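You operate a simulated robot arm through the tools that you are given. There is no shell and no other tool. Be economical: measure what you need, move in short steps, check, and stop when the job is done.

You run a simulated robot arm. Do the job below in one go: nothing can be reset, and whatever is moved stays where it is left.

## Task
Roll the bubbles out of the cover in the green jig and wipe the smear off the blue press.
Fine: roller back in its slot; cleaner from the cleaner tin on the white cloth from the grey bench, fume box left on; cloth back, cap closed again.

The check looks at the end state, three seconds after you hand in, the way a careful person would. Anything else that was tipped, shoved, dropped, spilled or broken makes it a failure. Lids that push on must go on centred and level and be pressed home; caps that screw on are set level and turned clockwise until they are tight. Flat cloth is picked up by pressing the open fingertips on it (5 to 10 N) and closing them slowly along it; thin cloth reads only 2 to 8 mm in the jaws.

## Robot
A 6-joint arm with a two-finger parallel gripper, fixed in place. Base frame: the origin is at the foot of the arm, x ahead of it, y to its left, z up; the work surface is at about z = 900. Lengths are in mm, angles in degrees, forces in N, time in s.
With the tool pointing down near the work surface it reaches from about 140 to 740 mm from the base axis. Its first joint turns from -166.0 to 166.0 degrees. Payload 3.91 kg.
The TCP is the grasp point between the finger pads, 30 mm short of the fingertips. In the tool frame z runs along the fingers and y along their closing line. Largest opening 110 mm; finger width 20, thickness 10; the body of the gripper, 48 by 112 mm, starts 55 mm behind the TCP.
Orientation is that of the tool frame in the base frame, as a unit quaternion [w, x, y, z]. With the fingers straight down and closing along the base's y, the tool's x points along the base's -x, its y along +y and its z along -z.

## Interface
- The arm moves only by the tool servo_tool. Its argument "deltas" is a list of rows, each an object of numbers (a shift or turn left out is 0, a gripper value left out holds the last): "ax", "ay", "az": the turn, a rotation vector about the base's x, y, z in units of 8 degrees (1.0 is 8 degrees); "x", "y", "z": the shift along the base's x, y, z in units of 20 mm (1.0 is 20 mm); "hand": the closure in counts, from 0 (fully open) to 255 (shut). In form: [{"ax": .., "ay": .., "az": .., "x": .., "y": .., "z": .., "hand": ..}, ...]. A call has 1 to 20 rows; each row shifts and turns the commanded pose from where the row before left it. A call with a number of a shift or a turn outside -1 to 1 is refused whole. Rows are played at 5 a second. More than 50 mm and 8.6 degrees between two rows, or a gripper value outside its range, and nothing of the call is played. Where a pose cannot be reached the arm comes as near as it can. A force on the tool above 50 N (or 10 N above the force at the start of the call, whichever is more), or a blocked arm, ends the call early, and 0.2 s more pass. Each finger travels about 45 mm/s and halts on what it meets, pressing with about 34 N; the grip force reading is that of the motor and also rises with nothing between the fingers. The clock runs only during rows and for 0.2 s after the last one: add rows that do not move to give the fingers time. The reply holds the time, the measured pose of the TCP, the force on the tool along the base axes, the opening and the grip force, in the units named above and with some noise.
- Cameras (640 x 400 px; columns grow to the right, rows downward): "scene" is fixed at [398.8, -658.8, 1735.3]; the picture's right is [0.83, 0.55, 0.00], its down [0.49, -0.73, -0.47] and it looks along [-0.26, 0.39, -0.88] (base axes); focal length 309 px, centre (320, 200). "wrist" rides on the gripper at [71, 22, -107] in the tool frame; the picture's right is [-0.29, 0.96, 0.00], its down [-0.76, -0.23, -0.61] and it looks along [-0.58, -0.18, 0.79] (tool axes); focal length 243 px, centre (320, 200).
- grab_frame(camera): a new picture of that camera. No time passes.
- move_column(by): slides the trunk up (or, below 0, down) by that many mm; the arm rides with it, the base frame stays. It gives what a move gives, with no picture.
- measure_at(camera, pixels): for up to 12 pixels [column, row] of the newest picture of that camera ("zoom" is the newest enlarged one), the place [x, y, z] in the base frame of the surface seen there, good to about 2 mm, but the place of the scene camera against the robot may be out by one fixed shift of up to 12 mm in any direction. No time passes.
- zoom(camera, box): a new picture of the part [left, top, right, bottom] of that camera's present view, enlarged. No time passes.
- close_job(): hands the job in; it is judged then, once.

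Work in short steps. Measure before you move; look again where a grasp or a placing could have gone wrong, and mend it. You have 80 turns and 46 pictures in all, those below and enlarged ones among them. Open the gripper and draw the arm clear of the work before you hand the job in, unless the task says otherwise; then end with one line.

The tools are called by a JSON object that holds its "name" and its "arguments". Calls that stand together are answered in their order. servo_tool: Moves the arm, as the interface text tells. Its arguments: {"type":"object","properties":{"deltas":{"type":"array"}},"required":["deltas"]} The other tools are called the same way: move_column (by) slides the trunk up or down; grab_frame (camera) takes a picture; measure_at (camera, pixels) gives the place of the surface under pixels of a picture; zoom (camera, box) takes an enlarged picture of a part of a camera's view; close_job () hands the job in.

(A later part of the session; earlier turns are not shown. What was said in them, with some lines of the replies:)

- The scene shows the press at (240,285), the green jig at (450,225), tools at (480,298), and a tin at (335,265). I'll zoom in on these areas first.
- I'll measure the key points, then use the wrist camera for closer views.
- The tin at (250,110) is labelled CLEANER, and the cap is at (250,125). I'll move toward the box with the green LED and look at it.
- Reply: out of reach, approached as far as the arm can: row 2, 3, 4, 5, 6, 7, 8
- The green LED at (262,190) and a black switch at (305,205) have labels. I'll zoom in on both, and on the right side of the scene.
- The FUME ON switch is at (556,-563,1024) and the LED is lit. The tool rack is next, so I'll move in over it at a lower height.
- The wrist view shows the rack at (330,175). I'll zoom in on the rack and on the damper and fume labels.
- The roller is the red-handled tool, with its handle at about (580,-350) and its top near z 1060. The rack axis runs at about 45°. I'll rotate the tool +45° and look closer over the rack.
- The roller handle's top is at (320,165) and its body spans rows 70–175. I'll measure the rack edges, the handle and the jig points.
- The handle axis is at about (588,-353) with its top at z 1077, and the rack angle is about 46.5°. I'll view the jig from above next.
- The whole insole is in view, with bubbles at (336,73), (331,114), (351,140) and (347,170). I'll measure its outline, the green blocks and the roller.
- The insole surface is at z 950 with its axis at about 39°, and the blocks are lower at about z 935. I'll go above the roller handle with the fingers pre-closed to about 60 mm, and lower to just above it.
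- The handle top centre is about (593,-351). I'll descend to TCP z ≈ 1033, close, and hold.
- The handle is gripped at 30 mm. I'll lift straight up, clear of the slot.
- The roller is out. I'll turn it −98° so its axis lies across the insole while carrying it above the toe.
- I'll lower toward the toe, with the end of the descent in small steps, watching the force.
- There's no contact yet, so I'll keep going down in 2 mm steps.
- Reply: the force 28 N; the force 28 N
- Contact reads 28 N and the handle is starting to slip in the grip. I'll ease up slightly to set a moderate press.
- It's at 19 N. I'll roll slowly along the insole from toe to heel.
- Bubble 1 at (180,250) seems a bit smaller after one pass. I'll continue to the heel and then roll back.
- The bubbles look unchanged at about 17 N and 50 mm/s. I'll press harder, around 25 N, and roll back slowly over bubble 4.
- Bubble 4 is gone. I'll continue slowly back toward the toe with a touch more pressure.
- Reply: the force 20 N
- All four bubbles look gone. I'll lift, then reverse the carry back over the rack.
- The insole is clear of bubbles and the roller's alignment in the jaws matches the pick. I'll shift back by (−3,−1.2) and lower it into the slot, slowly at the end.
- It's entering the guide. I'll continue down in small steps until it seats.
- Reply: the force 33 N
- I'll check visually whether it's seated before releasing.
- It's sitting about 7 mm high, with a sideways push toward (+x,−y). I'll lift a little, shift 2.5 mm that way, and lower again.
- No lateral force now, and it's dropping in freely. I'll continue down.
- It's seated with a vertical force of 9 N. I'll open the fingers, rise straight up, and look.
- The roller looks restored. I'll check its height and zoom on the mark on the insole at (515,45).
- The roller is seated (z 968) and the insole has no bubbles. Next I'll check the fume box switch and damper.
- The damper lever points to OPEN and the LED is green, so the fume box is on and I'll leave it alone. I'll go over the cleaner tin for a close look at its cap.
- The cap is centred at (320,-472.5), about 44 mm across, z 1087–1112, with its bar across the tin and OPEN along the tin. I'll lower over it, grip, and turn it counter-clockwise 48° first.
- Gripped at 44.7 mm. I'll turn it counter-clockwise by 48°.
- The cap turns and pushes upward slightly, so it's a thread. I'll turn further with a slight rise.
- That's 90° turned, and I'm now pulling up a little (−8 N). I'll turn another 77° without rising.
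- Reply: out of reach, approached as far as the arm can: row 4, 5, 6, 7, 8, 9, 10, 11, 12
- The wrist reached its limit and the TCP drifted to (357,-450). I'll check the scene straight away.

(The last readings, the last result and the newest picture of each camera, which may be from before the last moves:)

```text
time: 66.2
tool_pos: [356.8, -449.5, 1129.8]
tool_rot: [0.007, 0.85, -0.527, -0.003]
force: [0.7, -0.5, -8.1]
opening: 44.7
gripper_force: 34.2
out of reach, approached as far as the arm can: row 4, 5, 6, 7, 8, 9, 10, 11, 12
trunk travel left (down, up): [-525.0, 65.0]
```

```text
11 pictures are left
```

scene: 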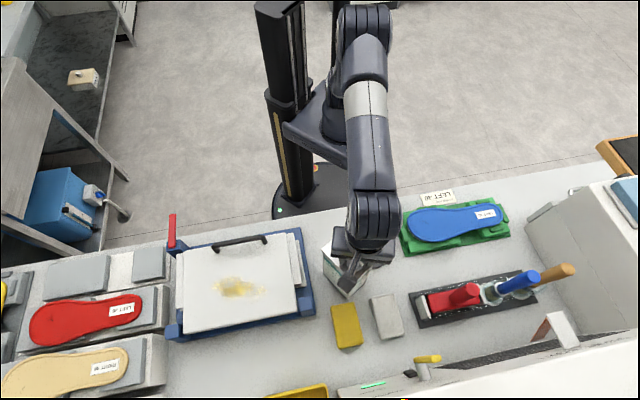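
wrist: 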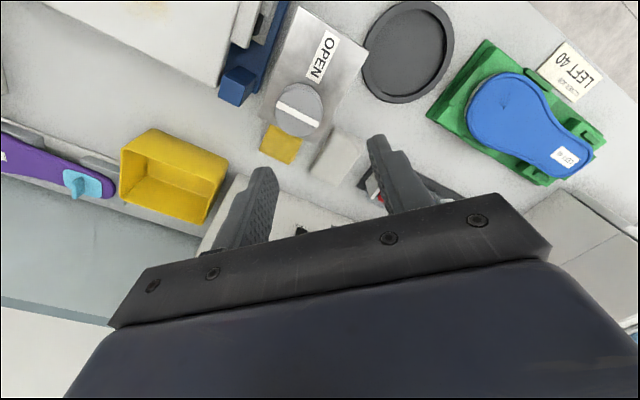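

The tin is hanging from the cap (−8 N) and was carried along. I'll bring it back with the reverse motion to (321.5,-472) and −26°, staying at this height, then look.

{"name": "servo_tool", "arguments": {"deltas": [{"x": -0.44, "y": -0.28, "az": -0.825, "z": 0.05}, {"x": -0.44, "y": -0.28, "az": -0.825}, {"x": -0.44, "y": -0.28, "az": -0.825}, {"x": -0.44, "y": -0.28, "az": -0.825}, {}]}}

{"name": "zoom", "arguments": {"camera": "scene", "box": [260, 210, 420, 310]}}

```text
time: 67.4
tool_pos: [320.7, -472.2, 1130.6]
tool_rot: [-0.006, -0.706, 0.709, 0.005]
force: [-0.4, 1.0, -8.2]
opening: 44.7
gripper_force: 33.8
trunk travel left (down, up): [-525.0, 65.0]
```

```text
4.00 times, centred on (340, 260) of scene
```

zoom: 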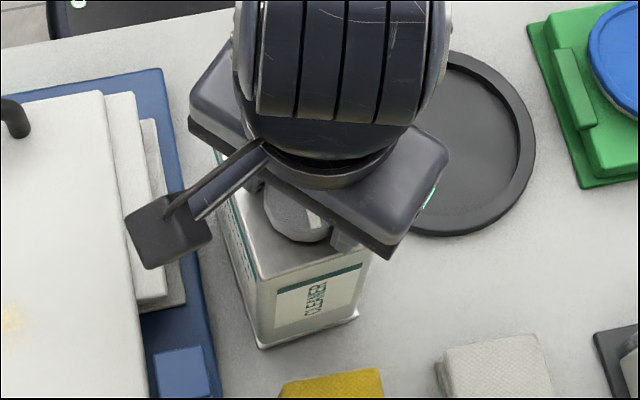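

The tin is back in place and still hanging. I'll measure its front top edge to find how far it's rotated.

{"name": "measure_at", "arguments": {"camera": "zoom", "pixels": [[262, 279], [300, 271], [330, 264], [360, 256], [270, 330], [350, 308]]}}

```text
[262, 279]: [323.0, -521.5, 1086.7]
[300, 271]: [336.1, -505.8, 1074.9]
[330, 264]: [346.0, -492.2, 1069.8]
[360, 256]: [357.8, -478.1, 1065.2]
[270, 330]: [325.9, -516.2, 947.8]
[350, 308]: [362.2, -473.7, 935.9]
```

The tin is rotated about 5°. I'll turn it back 4.8° and lower until it stands on the bench.

{"name": "servo_tool", "arguments": {"deltas": [{"az": -0.6}, {"z": -0.1}, {"z": -0.1}, {}]}}

{"name": "servo_tool", "arguments": {"deltas": [{"z": -0.05}, {"z": -0.05}, {}]}}

```text
time: 68.4
tool_pos: [321.0, -471.6, 1124.8]
tool_rot: [-0.006, -0.676, 0.737, 0.005]
force: [-0.2, 0.4, -8.2]
opening: 44.7
gripper_force: 34.1
trunk travel left (down, up): [-525.0, 65.0]
```

```text
time: 69.2
tool_pos: [320.6, -471.7, 1124.4]
tool_rot: [-0.006, -0.676, 0.736, 0.004]
force: [-0.4, 0.6, -8.5]
opening: 44.8
gripper_force: 33.4
trunk travel left (down, up): [-525.0, 65.0]
```

{"name": "servo_tool", "arguments": {"deltas": [{"z": -0.05}, {"z": -0.05}, {}]}}

{"name": "servo_tool", "arguments": {"deltas": [{"z": -0.05}, {}]}}

```text
time: 70.0
tool_pos: [319.3, -470.0, 1122.8]
tool_rot: [-0.006, -0.676, 0.737, 0.005]
force: [-0.3, 1.2, 0.7]
opening: 44.8
gripper_force: 33.8
trunk travel left (down, up): [-525.0, 65.0]
```

```text
time: 70.6
tool_pos: [321.6, -470.6, 1124.0]
tool_rot: [-0.006, -0.676, 0.737, 0.003]
force: [3.5, -0.7, 11.8]
opening: 44.8
gripper_force: 34.1
trunk travel left (down, up): [-525.0, 65.0]
```

The tin stands on the bench. I'll release, rotate the open fingers back −150° around the cap, and regrip.

{"name": "servo_tool", "arguments": {"deltas": [{"hand": 140}, {"hand": 110}, {}]}}

{"name": "servo_tool", "arguments": {"deltas": [{"az": -0.94}, {"az": -0.94}, {"az": -0.94}, {"az": -0.94}, {"az": -0.94}, {"az": -0.94}, {"az": -0.94}, {"az": -0.94}, {"az": -0.94}, {"az": -0.94}, {"az": -0.94}, {"az": -0.94}, {"az": -0.94}, {"az": -0.94}, {"az": -0.94}, {"az": -0.94}, {"az": -0.94}, {"az": -0.94}, {"az": -0.94}, {}]}}

{"name": "servo_tool", "arguments": {"deltas": [{"hand": 140}, {"hand": 170}, {"hand": 200}, {"hand": 255}, {}, {}]}}

```text
time: 71.4
tool_pos: [320.0, -470.3, 1121.8]
tool_rot: [-0.006, -0.677, 0.736, 0.005]
force: [0.3, -0.1, 0.1]
opening: 62.8
gripper_force: 0.0
trunk travel left (down, up): [-525.0, 65.0]
```

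```text
time: 75.6
tool_pos: [320.8, -471.9, 1121.2]
tool_rot: [0.004, 0.484, 0.875, 0.007]
force: [0.3, 0.4, 0.3]
opening: 62.8
gripper_force: 0.1
trunk travel left (down, up): [-525.0, 65.0]
```

```text
time: 77.0
tool_pos: [319.8, -471.7, 1120.9]
tool_rot: [0.003, 0.484, 0.875, 0.007]
force: [3.0, 0.2, 3.8]
opening: 44.5
gripper_force: 34.1
trunk travel left (down, up): [-525.0, 65.0]
```

Regripped at −58°. I'll turn CCW 77° with no rise, reading the force.

{"name": "servo_tool", "arguments": {"deltas": [{"az": 0.8}, {"az": 0.8}, {"az": 0.8}, {"az": 0.8}, {"az": 0.8}, {"az": 0.8}, {"az": 0.8}, {"az": 0.8}, {"az": 0.8}, {"az": 0.8}, {"az": 0.8}, {"az": 0.8}, {}]}}

```text
time: 79.8
tool_pos: [321.2, -468.3, 1122.7]
tool_rot: [-0.001, -0.166, 0.986, 0.007]
force: [8.0, 10.1, 10.6]
opening: 45.6
gripper_force: 34.3
trunk travel left (down, up): [-525.0, 65.0]
```

{"name": "servo_tool", "arguments": {"deltas": [{"az": 0.8, "z": 0.03}, {"az": 0.8, "z": 0.02}, {"az": 0.8, "z": 0.02}, {"az": 0.8, "z": 0.02}, {"az": 0.8, "z": 0.02}, {"az": 0.8, "z": 0.02}, {"az": 0.8, "z": 0.02}, {"az": 0.8}, {"az": 0.8}, {"az": 0.8}, {}]}}

{"name": "zoom", "arguments": {"camera": "scene", "box": [260, 210, 420, 310]}}

```text
time: 81.1
tool_pos: [322.5, -468.0, 1128.5]
tool_rot: [-0.002, -0.45, 0.893, 0.004]
force: [7.1, 9.7, 18.9]
opening: 46.9
gripper_force: 34.4
trunk travel left (down, up): [-525.0, 65.0]
stopped in row 6: the force on the tool passed its limit (the readings are from after the stop); the commanded pose is now the measured one
```

```text
4.00 times, centred on (340, 260) of scene
```

zoom: 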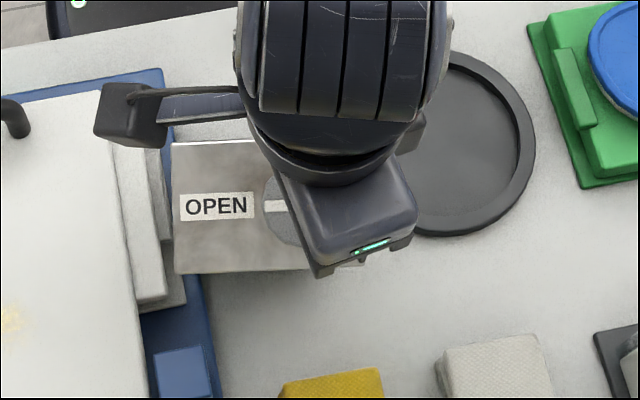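

The tin rotated along with the cap, whose bar now points at OPEN: it's a quarter-turn cap and is already open. The tin is not supposed to sit like this, so I'll measure its edge to turn it back while it's hanging.

{"name": "measure_at", "arguments": {"camera": "zoom", "pixels": [[180, 268], [295, 267], [180, 150], [235, 146], [215, 207], [178, 210], [200, 330], [340, 266]]}}

{"name": "servo_tool", "arguments": {"deltas": [{"z": 0.1}, {"z": 0.15}, {"z": 0.15}, {}]}}

```text
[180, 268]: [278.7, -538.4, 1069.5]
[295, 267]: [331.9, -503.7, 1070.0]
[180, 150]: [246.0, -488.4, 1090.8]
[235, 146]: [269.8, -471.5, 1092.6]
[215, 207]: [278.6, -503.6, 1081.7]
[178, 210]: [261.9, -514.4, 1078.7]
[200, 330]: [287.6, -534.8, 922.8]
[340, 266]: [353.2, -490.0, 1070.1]
```

```text
time: 82.1
tool_pos: [320.7, -471.9, 1133.9]
tool_rot: [-0.003, -0.451, 0.893, 0.005]
force: [0.3, -0.6, -5.2]
opening: 46.7
gripper_force: 34.3
trunk travel left (down, up): [-525.0, 65.0]
```

The tin was leaning, with its front edge at z 1070 and back at 1091. I'll lift it a little further so it hangs free, then look.

{"name": "servo_tool", "arguments": {"deltas": [{"z": 0.3}, {"z": 0.3}, {"z": 0.3}, {}]}}

{"name": "zoom", "arguments": {"camera": "scene", "box": [240, 200, 432, 320]}}

```text
time: 83.1
tool_pos: [321.7, -469.4, 1151.8]
tool_rot: [-0.003, -0.451, 0.893, 0.006]
force: [-0.1, 0.4, -8.2]
opening: 46.7
gripper_force: 33.4
trunk travel left (down, up): [-525.0, 65.0]
```

```text
3.33 times, centred on (336, 260) of scene
```

zoom: 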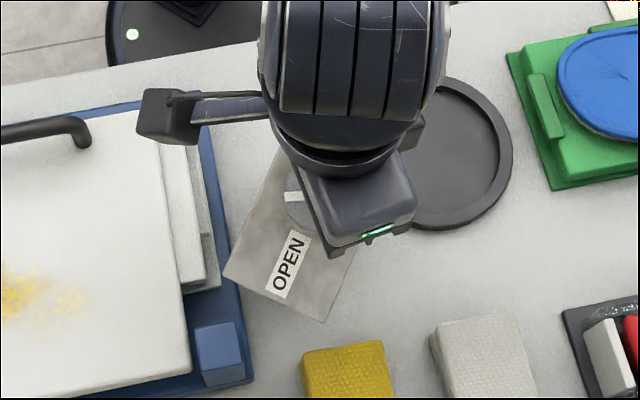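

{"name": "measure_at", "arguments": {"camera": "zoom", "pixels": [[228, 275], [325, 320], [350, 255], [276, 155], [255, 220], [288, 290], [292, 197], [300, 235], [340, 290], [240, 283]]}}

```text
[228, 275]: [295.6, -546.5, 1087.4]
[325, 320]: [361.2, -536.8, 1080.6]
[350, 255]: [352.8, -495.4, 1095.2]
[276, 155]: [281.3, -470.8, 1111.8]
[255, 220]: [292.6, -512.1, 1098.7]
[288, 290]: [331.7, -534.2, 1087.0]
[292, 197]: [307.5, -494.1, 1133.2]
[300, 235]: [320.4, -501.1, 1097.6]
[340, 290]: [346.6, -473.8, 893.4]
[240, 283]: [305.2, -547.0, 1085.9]
```

The tin hangs tilted about 18° and is yawed about +148° from its original orientation. I'll raise it above the press, turn it back −148° in the air, and stay up to read the state.

{"name": "servo_tool", "arguments": {"deltas": [{"z": 1}, {"z": 1}, {"z": 1}, {"z": 1}, {"z": 1}, {}]}}

{"name": "servo_tool", "arguments": {"deltas": [{"az": -0.975}, {"az": -0.975}, {"az": -0.975}, {"az": -0.975}, {"az": -0.975}, {"az": -0.975}, {"az": -0.975}, {"az": -0.975}, {"az": -0.975}, {"az": -0.975}, {"az": -0.975}, {"az": -0.975}, {"az": -0.975}, {"az": -0.975}, {"az": -0.975}, {"az": -0.975}, {"az": -0.975}, {"az": -0.975}, {"az": -0.975}, {}]}}

{"name": "zoom", "arguments": {"camera": "scene", "box": [240, 200, 432, 320]}}

```text
time: 84.5
tool_pos: [321.3, -470.8, 1250.8]
tool_rot: [-0.003, -0.45, 0.893, 0.006]
force: [0.4, 0.4, -7.7]
opening: 46.8
gripper_force: 34.2
trunk travel left (down, up): [-525.0, 65.0]
```

```text
time: 88.7
tool_pos: [322.2, -470.9, 1250.6]
tool_rot: [0.003, 0.735, 0.678, 0.003]
force: [0.4, 0.0, -8.0]
opening: 46.3
gripper_force: 34.9
trunk travel left (down, up): [-525.0, 65.0]
```

```text
3.33 times, centred on (336, 260) of scene
```

zoom: 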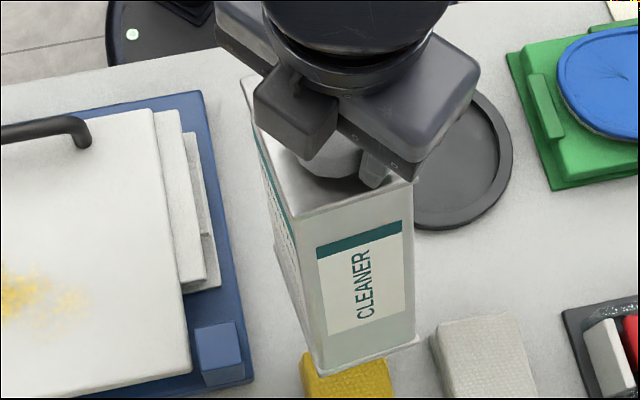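

The orientation looks about original. I'll measure the face yaw and lower partway.

{"name": "measure_at", "arguments": {"camera": "zoom", "pixels": [[325, 350], [405, 330], [310, 230], [400, 205], [280, 240], [262, 100]]}}

{"name": "servo_tool", "arguments": {"deltas": [{"z": -1}, {"z": -1}, {"z": -1}, {"z": -1}, {"z": -1}, {"z": -0.5}, {}]}}

```text
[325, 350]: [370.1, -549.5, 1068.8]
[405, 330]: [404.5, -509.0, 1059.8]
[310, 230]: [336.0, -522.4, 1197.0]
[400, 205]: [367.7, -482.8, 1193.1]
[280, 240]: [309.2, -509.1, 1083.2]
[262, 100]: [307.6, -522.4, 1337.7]
```

```text
time: 90.3
tool_pos: [320.4, -467.2, 1148.3]
tool_rot: [0.009, 0.734, 0.679, 0.003]
force: [-3.4, 11.1, 40.7]
opening: 46.8
gripper_force: 34.0
trunk travel left (down, up): [-525.0, 65.0]
```

It hit early; the tilted bottom edge probably touched the yellow cloth. I'll raise it 30 mm and tilt the tool 15° to level the hanging tin.

{"name": "servo_tool", "arguments": {"deltas": [{"z": 0.75}, {"z": 0.75}, {"ax": 0.66, "ay": 0.66}, {"ax": 0.66, "ay": 0.66}, {}]}}

{"name": "zoom", "arguments": {"camera": "scene", "box": [240, 200, 432, 320]}}

```text
time: 91.5
tool_pos: [322.1, -471.6, 1172.0]
tool_rot: [-0.127, 0.73, 0.672, -0.002]
force: [0.5, -1.2, -8.0]
opening: 46.4
gripper_force: 34.0
trunk travel left (down, up): [-525.0, 65.0]
```

```text
3.33 times, centred on (336, 260) of scene
```

zoom: 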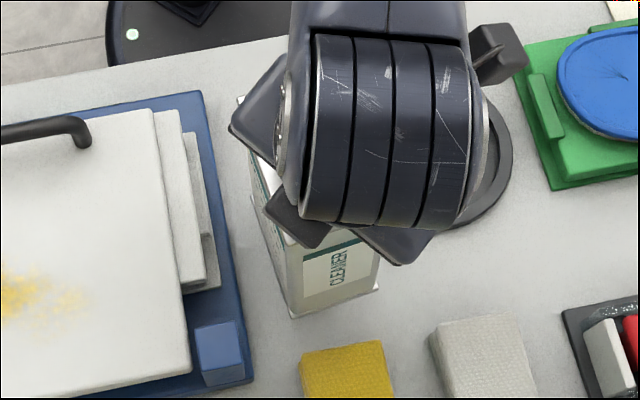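

{"name": "measure_at", "arguments": {"camera": "zoom", "pixels": [[298, 310], [372, 285], [295, 262], [375, 255], [282, 300], [256, 185]]}}

{"name": "servo_tool", "arguments": {"deltas": [{"z": -0.9}, {"z": -0.5}, {"z": -0.2}, {}]}}

```text
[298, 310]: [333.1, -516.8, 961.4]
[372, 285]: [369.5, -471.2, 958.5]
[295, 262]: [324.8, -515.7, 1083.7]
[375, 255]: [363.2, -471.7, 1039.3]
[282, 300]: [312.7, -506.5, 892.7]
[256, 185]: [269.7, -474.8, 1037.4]
```

```text
time: 92.5
tool_pos: [322.7, -471.5, 1139.3]
tool_rot: [-0.127, 0.73, 0.672, -0.001]
force: [0.4, -1.1, -7.8]
opening: 46.6
gripper_force: 33.9
trunk travel left (down, up): [-525.0, 65.0]
```

It's nearly level. I'll correct yaw by −6° and lower gently onto the bench.

{"name": "servo_tool", "arguments": {"deltas": [{"az": -0.75, "z": -0.2}, {"z": -0.2}, {"z": -0.1}, {}]}}

{"name": "servo_tool", "arguments": {"deltas": [{"z": -0.12}, {"z": -0.1}, {}]}}

{"name": "servo_tool", "arguments": {"deltas": [{"z": -0.1}, {"z": -0.05}, {}]}}

```text
time: 93.5
tool_pos: [322.2, -471.3, 1129.6]
tool_rot: [-0.126, 0.764, 0.633, 0.006]
force: [-0.3, -0.5, -8.8]
opening: 46.2
gripper_force: 34.1
trunk travel left (down, up): [-525.0, 65.0]
```

```text
time: 94.3
tool_pos: [322.5, -469.7, 1127.2]
tool_rot: [-0.124, 0.764, 0.633, 0.005]
force: [5.7, -2.3, 12.9]
opening: 46.3
gripper_force: 33.6
trunk travel left (down, up): [-525.0, 65.0]
```

```text
time: 95.1
tool_pos: [321.5, -471.0, 1124.0]
tool_rot: [-0.126, 0.763, 0.633, 0.005]
force: [2.7, -6.9, 13.6]
opening: 46.1
gripper_force: 34.3
trunk travel left (down, up): [-525.0, 65.0]
```

It's standing. I'll release, rise, untilt, and rotate back to the earlier viewing pose.

{"name": "servo_tool", "arguments": {"deltas": [{"hand": 150}, {"hand": 110}, {"hand": 80}, {}, {"z": 0.5}, {"z": 1}, {"z": 1}, {"z": 1}, {"z": 1, "ax": -0.66, "ay": -0.66}, {"z": 0.7, "ax": -0.66, "ay": -0.66}, {}]}}

{"name": "servo_tool", "arguments": {"deltas": [{"az": 0.96}, {"az": 0.96}, {"az": 0.96}, {"az": 0.96}, {"az": 0.96}, {"az": 0.96}, {"az": 0.96}, {"az": 0.96}, {"az": 0.96}, {"az": 0.96}, {"az": 0.96}, {"az": 0.96}, {"az": 0.96}, {"x": 0.5, "y": 0.7}, {}]}}

{"name": "zoom", "arguments": {"camera": "wrist", "box": [220, 0, 420, 180]}}

```text
time: 97.5
tool_pos: [318.9, -465.8, 1221.0]
tool_rot: [0.004, 0.768, 0.64, 0.019]
force: [0.7, -0.3, 0.5]
opening: 75.5
gripper_force: 0.1
out of reach, approached as far as the arm can: row 8
trunk travel left (down, up): [-525.0, 65.0]
```

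```text
time: 100.7
tool_pos: [329.4, -452.9, 1222.5]
tool_rot: [-0.011, 0.004, 1.0, 0.014]
force: [0.4, 1.0, 0.8]
opening: 75.4
gripper_force: 0.2
trunk travel left (down, up): [-525.0, 65.0]
```

```text
2.22 times, centred on (320, 90) of wrist
```

zoom: 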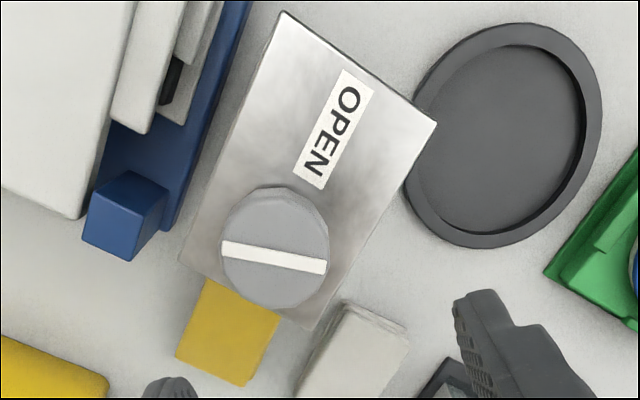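

The tin is back in place, with the bar about 14° off closed. I'll measure the cap centre and tin corners, then fix the small tool tilt and go down to grip the cap.

{"name": "measure_at", "arguments": {"camera": "zoom", "pixels": [[275, 257], [226, 249], [323, 266], [284, 20], [190, 255], [305, 318], [428, 125], [350, 365]]}}

{"name": "servo_tool", "arguments": {"deltas": [{"ax": -0.2, "ay": -0.16, "az": 0.06, "hand": 110, "x": -0.45, "y": -0.92}, {"z": -1}, {"z": -1}, {"z": -1}, {"z": -0.5}, {}]}}

```text
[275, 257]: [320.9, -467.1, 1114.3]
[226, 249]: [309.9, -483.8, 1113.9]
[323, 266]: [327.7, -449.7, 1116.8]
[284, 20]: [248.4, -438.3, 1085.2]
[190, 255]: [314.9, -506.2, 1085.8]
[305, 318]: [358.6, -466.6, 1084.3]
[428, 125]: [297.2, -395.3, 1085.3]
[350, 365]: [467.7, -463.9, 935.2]
```

```text
time: 102.1
tool_pos: [320.3, -471.6, 1151.2]
tool_rot: [0.0, 0.001, 1.0, 0.0]
force: [-0.3, 0.3, 0.1]
opening: 62.4
gripper_force: 0.1
trunk travel left (down, up): [-525.0, 65.0]
```

The cap is at (320,-467). I'll grip and turn it CCW by 70°, holding height so a slight downward press keeps the tin still.

{"name": "servo_tool", "arguments": {"deltas": [{"y": 0.2, "z": -0.75}, {"z": -0.7}, {}, {"hand": 140}, {"hand": 170}, {"hand": 200}, {"hand": 255}, {}, {}, {}]}}

{"name": "servo_tool", "arguments": {"deltas": [{"z": -0.05}, {"az": 0.8}, {"az": 0.8}, {"az": 0.8}, {"az": 0.8}, {"az": 0.8}, {"az": 0.8}, {"az": 0.8}, {"az": 0.8}, {"az": 0.8}, {"az": 0.8}, {"az": 0.8}, {}]}}

{"name": "servo_tool", "arguments": {"deltas": [{"hand": 170}, {"hand": 110}, {}, {"z": 1}, {"z": 1}, {"z": 1}, {"z": 1}, {"z": 1}, {}]}}

```text
time: 104.3
tool_pos: [320.1, -467.0, 1123.0]
tool_rot: [0.0, 0.001, 1.0, 0.0]
force: [-0.4, 2.1, 0.0]
opening: 44.6
gripper_force: 34.1
trunk travel left (down, up): [-525.0, 65.0]
```

```text
time: 107.1
tool_pos: [319.5, -465.8, 1124.5]
tool_rot: [0.0, -0.576, 0.817, -0.001]
force: [-4.6, 2.1, 14.6]
opening: 44.7
gripper_force: 34.2
trunk travel left (down, up): [-525.0, 65.0]
```

```text
time: 109.1
tool_pos: [319.2, -468.8, 1222.1]
tool_rot: [0.0, -0.576, 0.818, -0.001]
force: [-0.3, 0.3, 0.4]
opening: 62.6
gripper_force: 0.1
trunk travel left (down, up): [-525.0, 65.0]
```

The cap is turned. Next the white cloth, centred at about (468,-466) with its width along 33°. I'll rotate to −57° with the fingers opened and descend over it.

{"name": "servo_tool", "arguments": {"deltas": [{"az": -0.934, "x": 0.44}, {"az": -0.934, "x": 0.44}, {"az": -0.934, "x": 0.44}, {"az": -0.934, "x": 0.44}, {"az": -0.934, "x": 0.44}, {"az": -0.934, "x": 0.44}, {"az": -0.934, "x": 0.44}, {"az": -0.934, "x": 0.44, "hand": 30}, {"az": -0.934, "x": 0.44, "z": -0.5}, {"az": -0.934, "x": 0.44, "z": -0.5}, {"az": -0.934, "x": 0.44, "z": -0.5}, {"az": -0.934, "x": 0.44, "z": -0.5}, {"az": -0.934, "x": 0.44, "z": -0.5}, {"az": -0.934, "x": 0.44, "z": -0.5}, {"az": -0.934, "x": 0.44, "z": -0.5}, {"az": -0.934, "x": 0.44, "z": -0.5}, {"az": -0.934, "x": 0.4, "z": -0.5}, {}]}}

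{"name": "grab_frame", "arguments": {"camera": "wrist"}}

```text
time: 112.9
tool_pos: [468.6, -467.8, 1132.0]
tool_rot: [-0.001, 0.476, 0.88, 0.0]
force: [0.2, 0.2, -0.4]
opening: 96.9
gripper_force: 0.0
trunk travel left (down, up): [-525.0, 65.0]
```

```text
4 pictures are left
```

wrist: 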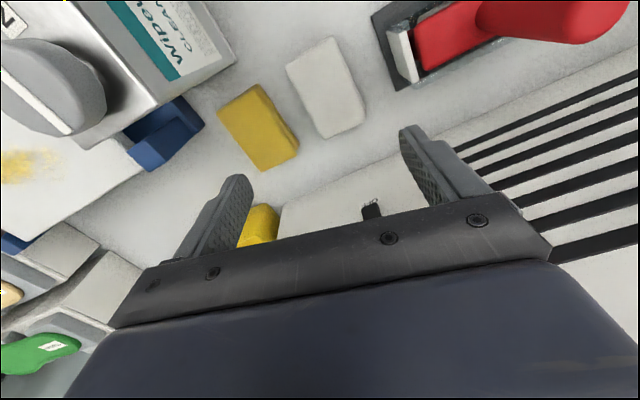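

The bar now lies along the tin's long axis, so it's open. I'll measure the cloth at (325,88).

{"name": "measure_at", "arguments": {"camera": "wrist", "pixels": [[292, 70], [332, 42], [360, 108], [320, 134], [326, 88], [300, 100], [345, 72], [38, 90], [10, 75], [62, 125]]}}

```text
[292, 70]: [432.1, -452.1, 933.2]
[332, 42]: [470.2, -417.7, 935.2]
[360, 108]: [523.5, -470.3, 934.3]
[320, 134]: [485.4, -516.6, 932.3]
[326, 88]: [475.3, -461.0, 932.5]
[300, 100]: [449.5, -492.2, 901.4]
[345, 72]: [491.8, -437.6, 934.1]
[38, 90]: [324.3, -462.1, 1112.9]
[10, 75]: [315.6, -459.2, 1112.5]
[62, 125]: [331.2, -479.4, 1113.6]
```

The cloth is centred at (478,-464) with its width along about 43°. I'll adjust yaw and position, narrow to 80 mm, descend, and close slowly.

{"name": "servo_tool", "arguments": {"deltas": [{"az": 0.6, "x": 0.47, "y": 0.2, "hand": 70}, {"az": 0.6}, {"z": -1}, {"z": -1}, {"z": -1}, {"z": -1}, {"z": -1}, {"z": -1}, {"z": -1}, {"z": -1}, {"z": -1}, {"z": -0.5}, {}]}}

{"name": "servo_tool", "arguments": {"deltas": [{"hand": 100}, {"hand": 120}, {"hand": 140}, {"hand": 160}, {"hand": 180}, {"hand": 200}, {"hand": 230}, {"hand": 255}, {}, {}]}}

{"name": "servo_tool", "arguments": {"deltas": [{"z": 0.5}, {"z": 1}, {"z": 1}, {"z": 1}, {"z": 1}, {"z": 1}, {"z": 1}, {"z": 1}, {"z": 1}, {"z": 1}, {"z": 1}, {"z": 1}, {"z": 1}, {}]}}

```text
time: 115.7
tool_pos: [478.8, -463.2, 942.7]
tool_rot: [0.0, 0.4, 0.917, -0.001]
force: [-0.1, -0.1, 0.5]
opening: 79.8
gripper_force: 0.0
trunk travel left (down, up): [-525.0, 65.0]
```

```text
time: 117.9
tool_pos: [478.0, -463.5, 942.0]
tool_rot: [0.0, 0.399, 0.917, 0.0]
force: [0.5, -0.3, 0.1]
opening: 64.1
gripper_force: 33.7
trunk travel left (down, up): [-525.0, 65.0]
```

```text
time: 120.9
tool_pos: [480.1, -464.5, 1191.5]
tool_rot: [0.0, 0.399, 0.917, 0.0]
force: [-1.0, -0.2, -0.1]
opening: 63.8
gripper_force: 33.8
trunk travel left (down, up): [-525.0, 65.0]
```

The cloth is held at 64 mm. I'll carry it over the open cap and press it down gently.

{"name": "servo_tool", "arguments": {"deltas": [{"x": -1}, {"x": -1}, {"x": -1}, {"x": -1}, {"x": -1}, {"x": -1}, {"x": -1}, {"x": -1, "y": -0.1}, {}]}}

{"name": "servo_tool", "arguments": {"deltas": [{"z": -0.8}, {"z": -0.5}, {"z": -0.3}, {"z": -0.1}, {"z": -0.1}, {}]}}

```text
time: 122.9
tool_pos: [318.7, -464.2, 1192.1]
tool_rot: [0.0, 0.4, 0.917, -0.001]
force: [0.6, 0.5, 0.2]
opening: 64.1
gripper_force: 33.6
trunk travel left (down, up): [-525.0, 65.0]
```

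```text
time: 124.3
tool_pos: [318.5, -465.2, 1155.2]
tool_rot: [0.001, 0.399, 0.917, 0.001]
force: [0.0, 0.4, -0.4]
opening: 63.9
gripper_force: 33.8
trunk travel left (down, up): [-525.0, 65.0]
```

{"name": "servo_tool", "arguments": {"deltas": [{"z": -0.1}, {"z": -0.1}, {}]}}

{"name": "servo_tool", "arguments": {"deltas": [{"z": -0.1}, {}]}}

{"name": "servo_tool", "arguments": {"deltas": [{"z": -0.1}, {}]}}

```text
time: 125.1
tool_pos: [317.8, -465.0, 1153.6]
tool_rot: [0.001, 0.4, 0.917, -0.001]
force: [2.0, -2.1, 16.2]
opening: 64.0
gripper_force: 33.8
trunk travel left (down, up): [-525.0, 65.0]
```

```text
time: 125.7
tool_pos: [318.2, -464.9, 1153.4]
tool_rot: [0.004, 0.4, 0.917, -0.003]
force: [3.9, -4.7, 37.7]
opening: 63.9
gripper_force: 34.0
trunk travel left (down, up): [-525.0, 65.0]
```

```text
time: 126.3
tool_pos: [318.0, -463.8, 1151.2]
tool_rot: [0.004, 0.401, 0.916, -0.002]
force: [1.9, -3.9, 42.7]
opening: 63.8
gripper_force: 33.7
trunk travel left (down, up): [-525.0, 65.0]
```

It's pressed firmly at about 40 N. I'll hold briefly, lift, and check the cloth's appearance.

{"name": "servo_tool", "arguments": {"deltas": [{"z": 0.1}, {}, {}, {}, {}, {"z": 0.5}, {"z": 1}, {"z": 0.5}, {}]}}

{"name": "zoom", "arguments": {"camera": "scene", "box": [260, 200, 420, 320]}}

```text
time: 128.3
tool_pos: [318.9, -465.9, 1191.2]
tool_rot: [-0.002, 0.4, 0.917, 0.0]
force: [0.0, -0.4, -0.3]
opening: 63.9
gripper_force: 33.4
trunk travel left (down, up): [-525.0, 65.0]
```

```text
3.33 times, centred on (340, 260) of scene
```

zoom: 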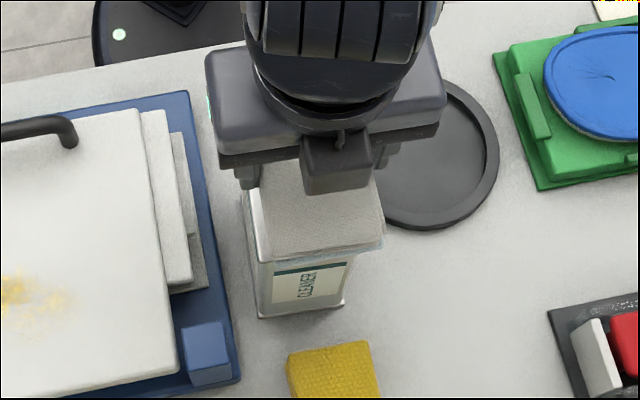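

The cloth's lower edge at (350,245) now shows a bluish wet tint. I'll measure the smear and platen for wiping.

{"name": "measure_at", "arguments": {"camera": "scene", "pixels": [[215, 292], [268, 290], [240, 276], [238, 299], [186, 260], [186, 325], [290, 250], [292, 308], [240, 240], [225, 287], [337, 265], [270, 237]]}}

```text
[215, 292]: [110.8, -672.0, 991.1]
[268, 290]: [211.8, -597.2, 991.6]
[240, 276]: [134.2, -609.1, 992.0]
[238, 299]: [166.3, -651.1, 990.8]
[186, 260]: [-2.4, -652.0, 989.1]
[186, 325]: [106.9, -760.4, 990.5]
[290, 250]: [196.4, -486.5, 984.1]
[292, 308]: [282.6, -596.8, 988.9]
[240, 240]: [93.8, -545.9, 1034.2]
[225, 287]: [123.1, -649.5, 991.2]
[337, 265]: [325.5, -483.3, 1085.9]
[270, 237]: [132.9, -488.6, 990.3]
```

The platen is flat at z ≈ 997, and the smear runs from about (105,-667) to (212,-589). I'll move above its near end and lower.

{"name": "servo_tool", "arguments": {"deltas": [{"x": -0.9, "y": -1}, {"x": -0.9, "y": -1}, {"x": -0.9, "y": -1}, {"x": -0.9, "y": -1, "z": -1}, {"x": -0.9, "y": -1, "z": -1}, {"x": -0.5, "y": -1, "z": -1}, {"z": -1}, {"z": -1}, {"z": -1}, {"z": -0.75}, {}]}}

{"name": "servo_tool", "arguments": {"deltas": [{"z": -0.15}, {"z": -0.1}, {"z": -0.1}, {}]}}

{"name": "servo_tool", "arguments": {"deltas": [{"z": -0.1}, {"z": -0.05}, {}]}}

```text
time: 130.7
tool_pos: [217.7, -585.9, 1055.6]
tool_rot: [0.001, 0.4, 0.917, 0.0]
force: [0.1, 0.5, 0.2]
opening: 63.6
gripper_force: 33.7
trunk travel left (down, up): [-525.0, 65.0]
```

```text
time: 131.7
tool_pos: [219.4, -585.9, 1047.9]
tool_rot: [0.001, 0.399, 0.917, 0.0]
force: [0.3, 0.7, -1.0]
opening: 63.9
gripper_force: 33.6
trunk travel left (down, up): [-525.0, 65.0]
```

```text
time: 132.5
tool_pos: [218.4, -586.4, 1045.5]
tool_rot: [-0.001, 0.4, 0.917, 0.0]
force: [-0.5, 0.6, -0.5]
opening: 63.4
gripper_force: 33.7
trunk travel left (down, up): [-525.0, 65.0]
```

{"name": "servo_tool", "arguments": {"deltas": [{"z": -0.1}, {"z": -0.1}, {}]}}

{"name": "servo_tool", "arguments": {"deltas": [{"z": -0.08}, {"z": -0.08}, {}]}}

{"name": "servo_tool", "arguments": {"deltas": [{"z": -0.05}, {}]}}

```text
time: 133.3
tool_pos: [219.7, -584.4, 1040.2]
tool_rot: [0.001, 0.399, 0.917, 0.0]
force: [0.0, -0.2, 0.1]
opening: 64.1
gripper_force: 34.2
trunk travel left (down, up): [-525.0, 65.0]
```

```text
time: 134.1
tool_pos: [218.9, -584.7, 1036.4]
tool_rot: [0.0, 0.4, 0.916, 0.0]
force: [-0.5, 0.2, -0.4]
opening: 63.8
gripper_force: 34.0
trunk travel left (down, up): [-525.0, 65.0]
```

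```text
time: 134.7
tool_pos: [218.8, -585.0, 1038.0]
tool_rot: [0.0, 0.4, 0.917, 0.0]
force: [0.1, 0.2, 0.3]
opening: 64.0
gripper_force: 34.0
trunk travel left (down, up): [-525.0, 65.0]
```

{"name": "servo_tool", "arguments": {"deltas": [{"z": -0.1}, {}]}}

{"name": "servo_tool", "arguments": {"deltas": [{"z": -0.1}, {}]}}

{"name": "servo_tool", "arguments": {"deltas": [{"z": -0.06}, {}]}}

```text
time: 135.3
tool_pos: [219.3, -585.2, 1036.6]
tool_rot: [0.001, 0.4, 0.916, -0.002]
force: [2.0, -2.9, 13.8]
opening: 64.0
gripper_force: 33.9
trunk travel left (down, up): [-525.0, 65.0]
```

```text
time: 135.9
tool_pos: [218.8, -585.0, 1035.9]
tool_rot: [0.002, 0.4, 0.917, -0.003]
force: [1.4, -3.9, 31.7]
opening: 63.8
gripper_force: 33.7
trunk travel left (down, up): [-525.0, 65.0]
```

```text
time: 136.5
tool_pos: [217.9, -584.1, 1036.7]
tool_rot: [0.002, 0.399, 0.917, -0.004]
force: [1.9, -3.0, 39.1]
opening: 63.9
gripper_force: 34.2
trunk travel left (down, up): [-525.0, 65.0]
```

Contact is at 39 N. I'll ease up 2.5 mm and wipe along the smear and back with slow strokes.

{"name": "servo_tool", "arguments": {"deltas": [{"z": -0.0}, {"z": 0.12}, {"x": -0.41, "y": -0.29}, {"x": -0.41, "y": -0.29}, {"x": -0.41, "y": -0.29}, {"x": -0.41, "y": -0.29}, {"x": -0.41, "y": -0.29}, {"x": -0.41, "y": -0.29}, {"x": -0.41, "y": -0.29}, {"x": -0.41, "y": -0.29}, {"x": -0.41, "y": -0.29}, {"x": -0.41, "y": -0.29}, {"x": -0.41, "y": -0.29}, {"x": -0.41, "y": -0.29}, {"x": -0.41, "y": -0.29}, {"x": -0.41, "y": -0.29}, {"x": -0.41, "y": -0.29}, {}]}}

{"name": "servo_tool", "arguments": {"deltas": [{"x": 0.41, "y": 0.29}, {"x": 0.41, "y": 0.29}, {"x": 0.41, "y": 0.29}, {"x": 0.41, "y": 0.29}, {"x": 0.41, "y": 0.29}, {"x": 0.41, "y": 0.29}, {"x": 0.41, "y": 0.29}, {"x": 0.41, "y": 0.29}, {"x": 0.41, "y": 0.29}, {"x": 0.41, "y": 0.29}, {"x": 0.41, "y": 0.29}, {"x": 0.41, "y": 0.29}, {"x": 0.41, "y": 0.29}, {"x": 0.41, "y": 0.29}, {"x": 0.41, "y": 0.29}, {}]}}

{"name": "zoom", "arguments": {"camera": "scene", "box": [160, 210, 352, 340]}}

```text
time: 140.3
tool_pos: [96.6, -671.0, 1035.8]
tool_rot: [0.0, 0.399, 0.917, -0.001]
force: [7.5, 2.8, 21.4]
opening: 63.9
gripper_force: 33.7
trunk travel left (down, up): [-525.0, 65.0]
```

```text
time: 143.7
tool_pos: [218.9, -584.7, 1036.1]
tool_rot: [0.001, 0.399, 0.917, 0.0]
force: [-6.8, -6.0, 27.5]
opening: 63.5
gripper_force: 34.2
trunk travel left (down, up): [-525.0, 65.0]
```

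```text
3.08 times, centred on (256, 275) of scene
```

zoom: 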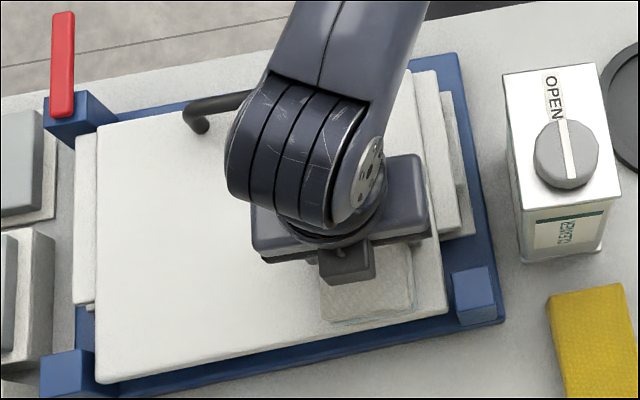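

The smear is gone and the cap shows OPEN. I'll lift and carry the cloth back to its place at (478,-464).

{"name": "servo_tool", "arguments": {"deltas": [{"z": 0.7}, {"z": 1}, {"z": 1}, {"z": 1}, {"z": 1}, {"z": 1}, {"z": 1}, {"z": 1}, {}]}}

{"name": "servo_tool", "arguments": {"deltas": [{"x": 0.93, "y": 0.43}, {"x": 0.93, "y": 0.43}, {"x": 0.93, "y": 0.43}, {"x": 0.93, "y": 0.43}, {"x": 0.93, "y": 0.43}, {"x": 0.93, "y": 0.43}, {"x": 0.93, "y": 0.43}, {"x": 0.93, "y": 0.43}, {"x": 0.93, "y": 0.43}, {"x": 0.93, "y": 0.43}, {"x": 0.93, "y": 0.43}, {"x": 0.93, "y": 0.43}, {"x": 0.93, "y": 0.43}, {"x": 0.93, "y": 0.43}, {}]}}

```text
time: 145.7
tool_pos: [218.7, -584.9, 1187.8]
tool_rot: [0.001, 0.399, 0.917, -0.001]
force: [-0.4, -0.1, -0.9]
opening: 64.0
gripper_force: 34.1
trunk travel left (down, up): [-525.0, 65.0]
```

```text
time: 148.9
tool_pos: [479.8, -465.1, 1187.0]
tool_rot: [0.0, 0.4, 0.916, -0.001]
force: [0.7, -0.3, -0.2]
opening: 63.8
gripper_force: 34.7
trunk travel left (down, up): [-525.0, 65.0]
```

Directly above its spot; I'll lower, set down gently and release.

{"name": "servo_tool", "arguments": {"deltas": [{"x": -0.05, "y": 0.05, "z": -1}, {"z": -1}, {"z": -1}, {"z": -1}, {"z": -1}, {"z": -1}, {"z": -1}, {"z": -1}, {"z": -1}, {"z": -1}, {"z": -1}, {"z": -1}, {"z": -0.1}, {}]}}

{"name": "servo_tool", "arguments": {"deltas": [{"z": -0.1}, {"z": -0.1}, {}]}}

{"name": "servo_tool", "arguments": {"deltas": [{"hand": 90}, {"hand": 75}, {}, {}, {"z": 0.5}, {"z": 1}, {"z": 1}, {"z": 1}, {"z": 1}, {"z": 1}, {"z": 1}, {"z": 1}, {"z": 1}, {"z": 1}, {"z": 1}, {"z": 1}, {"z": 1}, {"z": 1}, {}]}}

```text
time: 151.9
tool_pos: [478.7, -463.1, 946.2]
tool_rot: [0.0, 0.4, 0.917, 0.0]
force: [0.6, 0.3, -1.5]
opening: 63.9
gripper_force: 34.2
trunk travel left (down, up): [-525.0, 65.0]
```

```text
time: 152.7
tool_pos: [477.5, -463.4, 941.5]
tool_rot: [0.0, 0.4, 0.917, 0.0]
force: [-0.7, 1.0, -0.3]
opening: 64.0
gripper_force: 34.2
trunk travel left (down, up): [-525.0, 65.0]
```

```text
time: 156.7
tool_pos: [478.0, -465.1, 1192.2]
tool_rot: [0.0, 0.399, 0.917, 0.0]
force: [0.8, 0.5, 0.2]
opening: 77.7
gripper_force: 0.0
out of reach, approached as far as the arm can: row 18
trunk travel left (down, up): [-525.0, 65.0]
```

The cloth is down. Next I'll close the cap: move above it rotating to +50°, lower, and grip.

{"name": "servo_tool", "arguments": {"deltas": [{"az": 0.933, "x": -0.604, "hand": 110}, {"az": 0.933, "x": -0.604}, {"az": 0.933, "x": -0.604}, {"az": 0.933, "x": -0.604}, {"az": 0.933, "x": -0.604}, {"az": 0.933, "x": -0.604}, {"az": 0.933, "x": -0.604}, {"az": 0.933, "x": -0.604}, {"az": 0.933, "x": -0.604}, {"az": 0.933, "x": -0.604}, {"az": 0.933, "x": -0.604}, {"az": 0.933, "x": -0.604}, {"az": 0.933, "x": -0.604, "y": -0.1}, {}]}}

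{"name": "grab_frame", "arguments": {"camera": "wrist"}}

```text
time: 159.7
tool_pos: [320.2, -466.5, 1192.1]
tool_rot: [0.0, -0.423, 0.906, 0.0]
force: [0.4, 0.8, 0.1]
opening: 62.7
gripper_force: 0.2
trunk travel left (down, up): [-525.0, 65.0]
```

```text
1 pictures are left
```

wrist: 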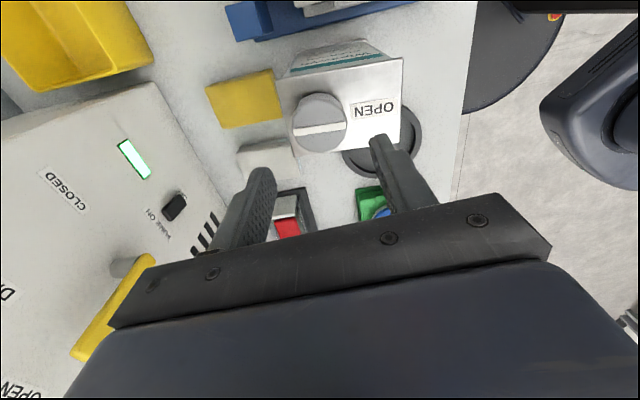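

{"name": "measure_at", "arguments": {"camera": "wrist", "pixels": [[319, 128], [296, 133], [342, 123], [320, 100], [403, 60], [398, 145], [265, 158], [374, 108]]}}

```text
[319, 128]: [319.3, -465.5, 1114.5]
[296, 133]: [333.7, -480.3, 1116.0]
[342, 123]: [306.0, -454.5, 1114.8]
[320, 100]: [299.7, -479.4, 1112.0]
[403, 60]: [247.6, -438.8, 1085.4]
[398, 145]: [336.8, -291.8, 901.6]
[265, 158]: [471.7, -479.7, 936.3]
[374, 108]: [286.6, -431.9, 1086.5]
```

The cap centre is (319.5,-467) and the bar is along OPEN. I'll grip, press lightly, and turn clockwise about 83°.

{"name": "servo_tool", "arguments": {"deltas": [{"z": -1}, {"z": -1}, {"z": -1}, {"z": -0.5}, {}, {"hand": 140}, {"hand": 170}, {"hand": 200}, {"hand": 255}, {}, {}, {}]}}

{"name": "servo_tool", "arguments": {"deltas": [{"z": -0.07}, {"az": -0.8}, {"az": -0.8}, {"az": -0.8}, {"az": -0.8}, {"az": -0.8}, {"az": -0.8, "z": -0.02}, {"az": -0.8}, {"az": -0.8}, {"az": -0.8, "z": -0.02}, {"az": -0.8}, {"az": -0.8}, {"az": -0.8}, {"az": -0.8}, {}]}}

```text
time: 162.3
tool_pos: [320.6, -465.6, 1121.5]
tool_rot: [0.0, -0.422, 0.906, 0.0]
force: [-0.4, -0.8, -0.4]
opening: 44.9
gripper_force: 34.3
trunk travel left (down, up): [-525.0, 65.0]
```

```text
time: 165.5
tool_pos: [322.7, -465.8, 1121.6]
tool_rot: [0.001, 0.287, 0.958, -0.001]
force: [8.4, -10.2, 30.5]
opening: 45.0
gripper_force: 34.4
trunk travel left (down, up): [-525.0, 65.0]
```

There's resistance and 30 N down. I'll ease the press slightly and turn a final 8° to tighten.

{"name": "servo_tool", "arguments": {"deltas": [{"z": 0.05}, {"az": -0.5}, {"az": -0.5}, {}]}}

{"name": "servo_tool", "arguments": {"deltas": [{"hand": 170}, {"hand": 110}, {}, {"z": 0.5}, {"z": 1}, {"z": 1}, {"z": 1}, {"x": -0.5, "y": 1}, {"x": -0.5, "y": 1}, {"x": -0.5, "y": 1}, {"x": -0.5, "y": 1}, {"x": -0.5, "y": 1}, {"y": 1}, {"y": 1}, {"y": 1}, {"hand": 0}, {}]}}

{"name": "grab_frame", "arguments": {"camera": "scene"}}

```text
time: 166.5
tool_pos: [319.7, -465.6, 1120.8]
tool_rot: [-0.001, 0.352, 0.936, 0.001]
force: [-1.6, -0.4, 18.7]
opening: 44.8
gripper_force: 33.7
trunk travel left (down, up): [-525.0, 65.0]
```

```text
time: 170.1
tool_pos: [272.8, -305.8, 1190.7]
tool_rot: [0.0, 0.353, 0.936, 0.001]
force: [0.7, -0.6, -0.5]
opening: 109.9
gripper_force: 0.2
trunk travel left (down, up): [-525.0, 65.0]
```

```text
0 pictures are left
```

scene: 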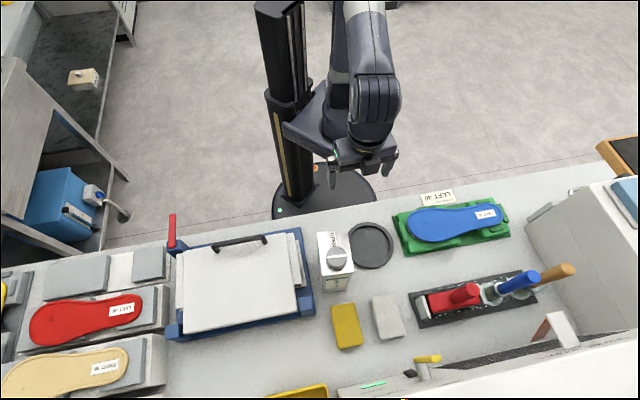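

Everything is back in place: roller in its slot, smear gone, cloth back, cap turned closed, fume LED green, arm clear with the gripper open. I'll hand in.

{"name": "close_job", "arguments": {}}

```text
The job is handed in.
```

I rolled out all four bubbles and wiped the smear off the press. The roller and cloth are back in place, the cap is turned closed, and the fume box was never switched off. While I was opening the cap, the tin came off the bench hanging from it and tilted about 18°. I set it back a few millimetres from where it stood and saw no spill. A small dark crease mark is visible near the toe of the cover, and I could not tell whether it was there before. I judged the cloth wet from a faint tint and the cap tight from the turn angle; neither was checked close up.
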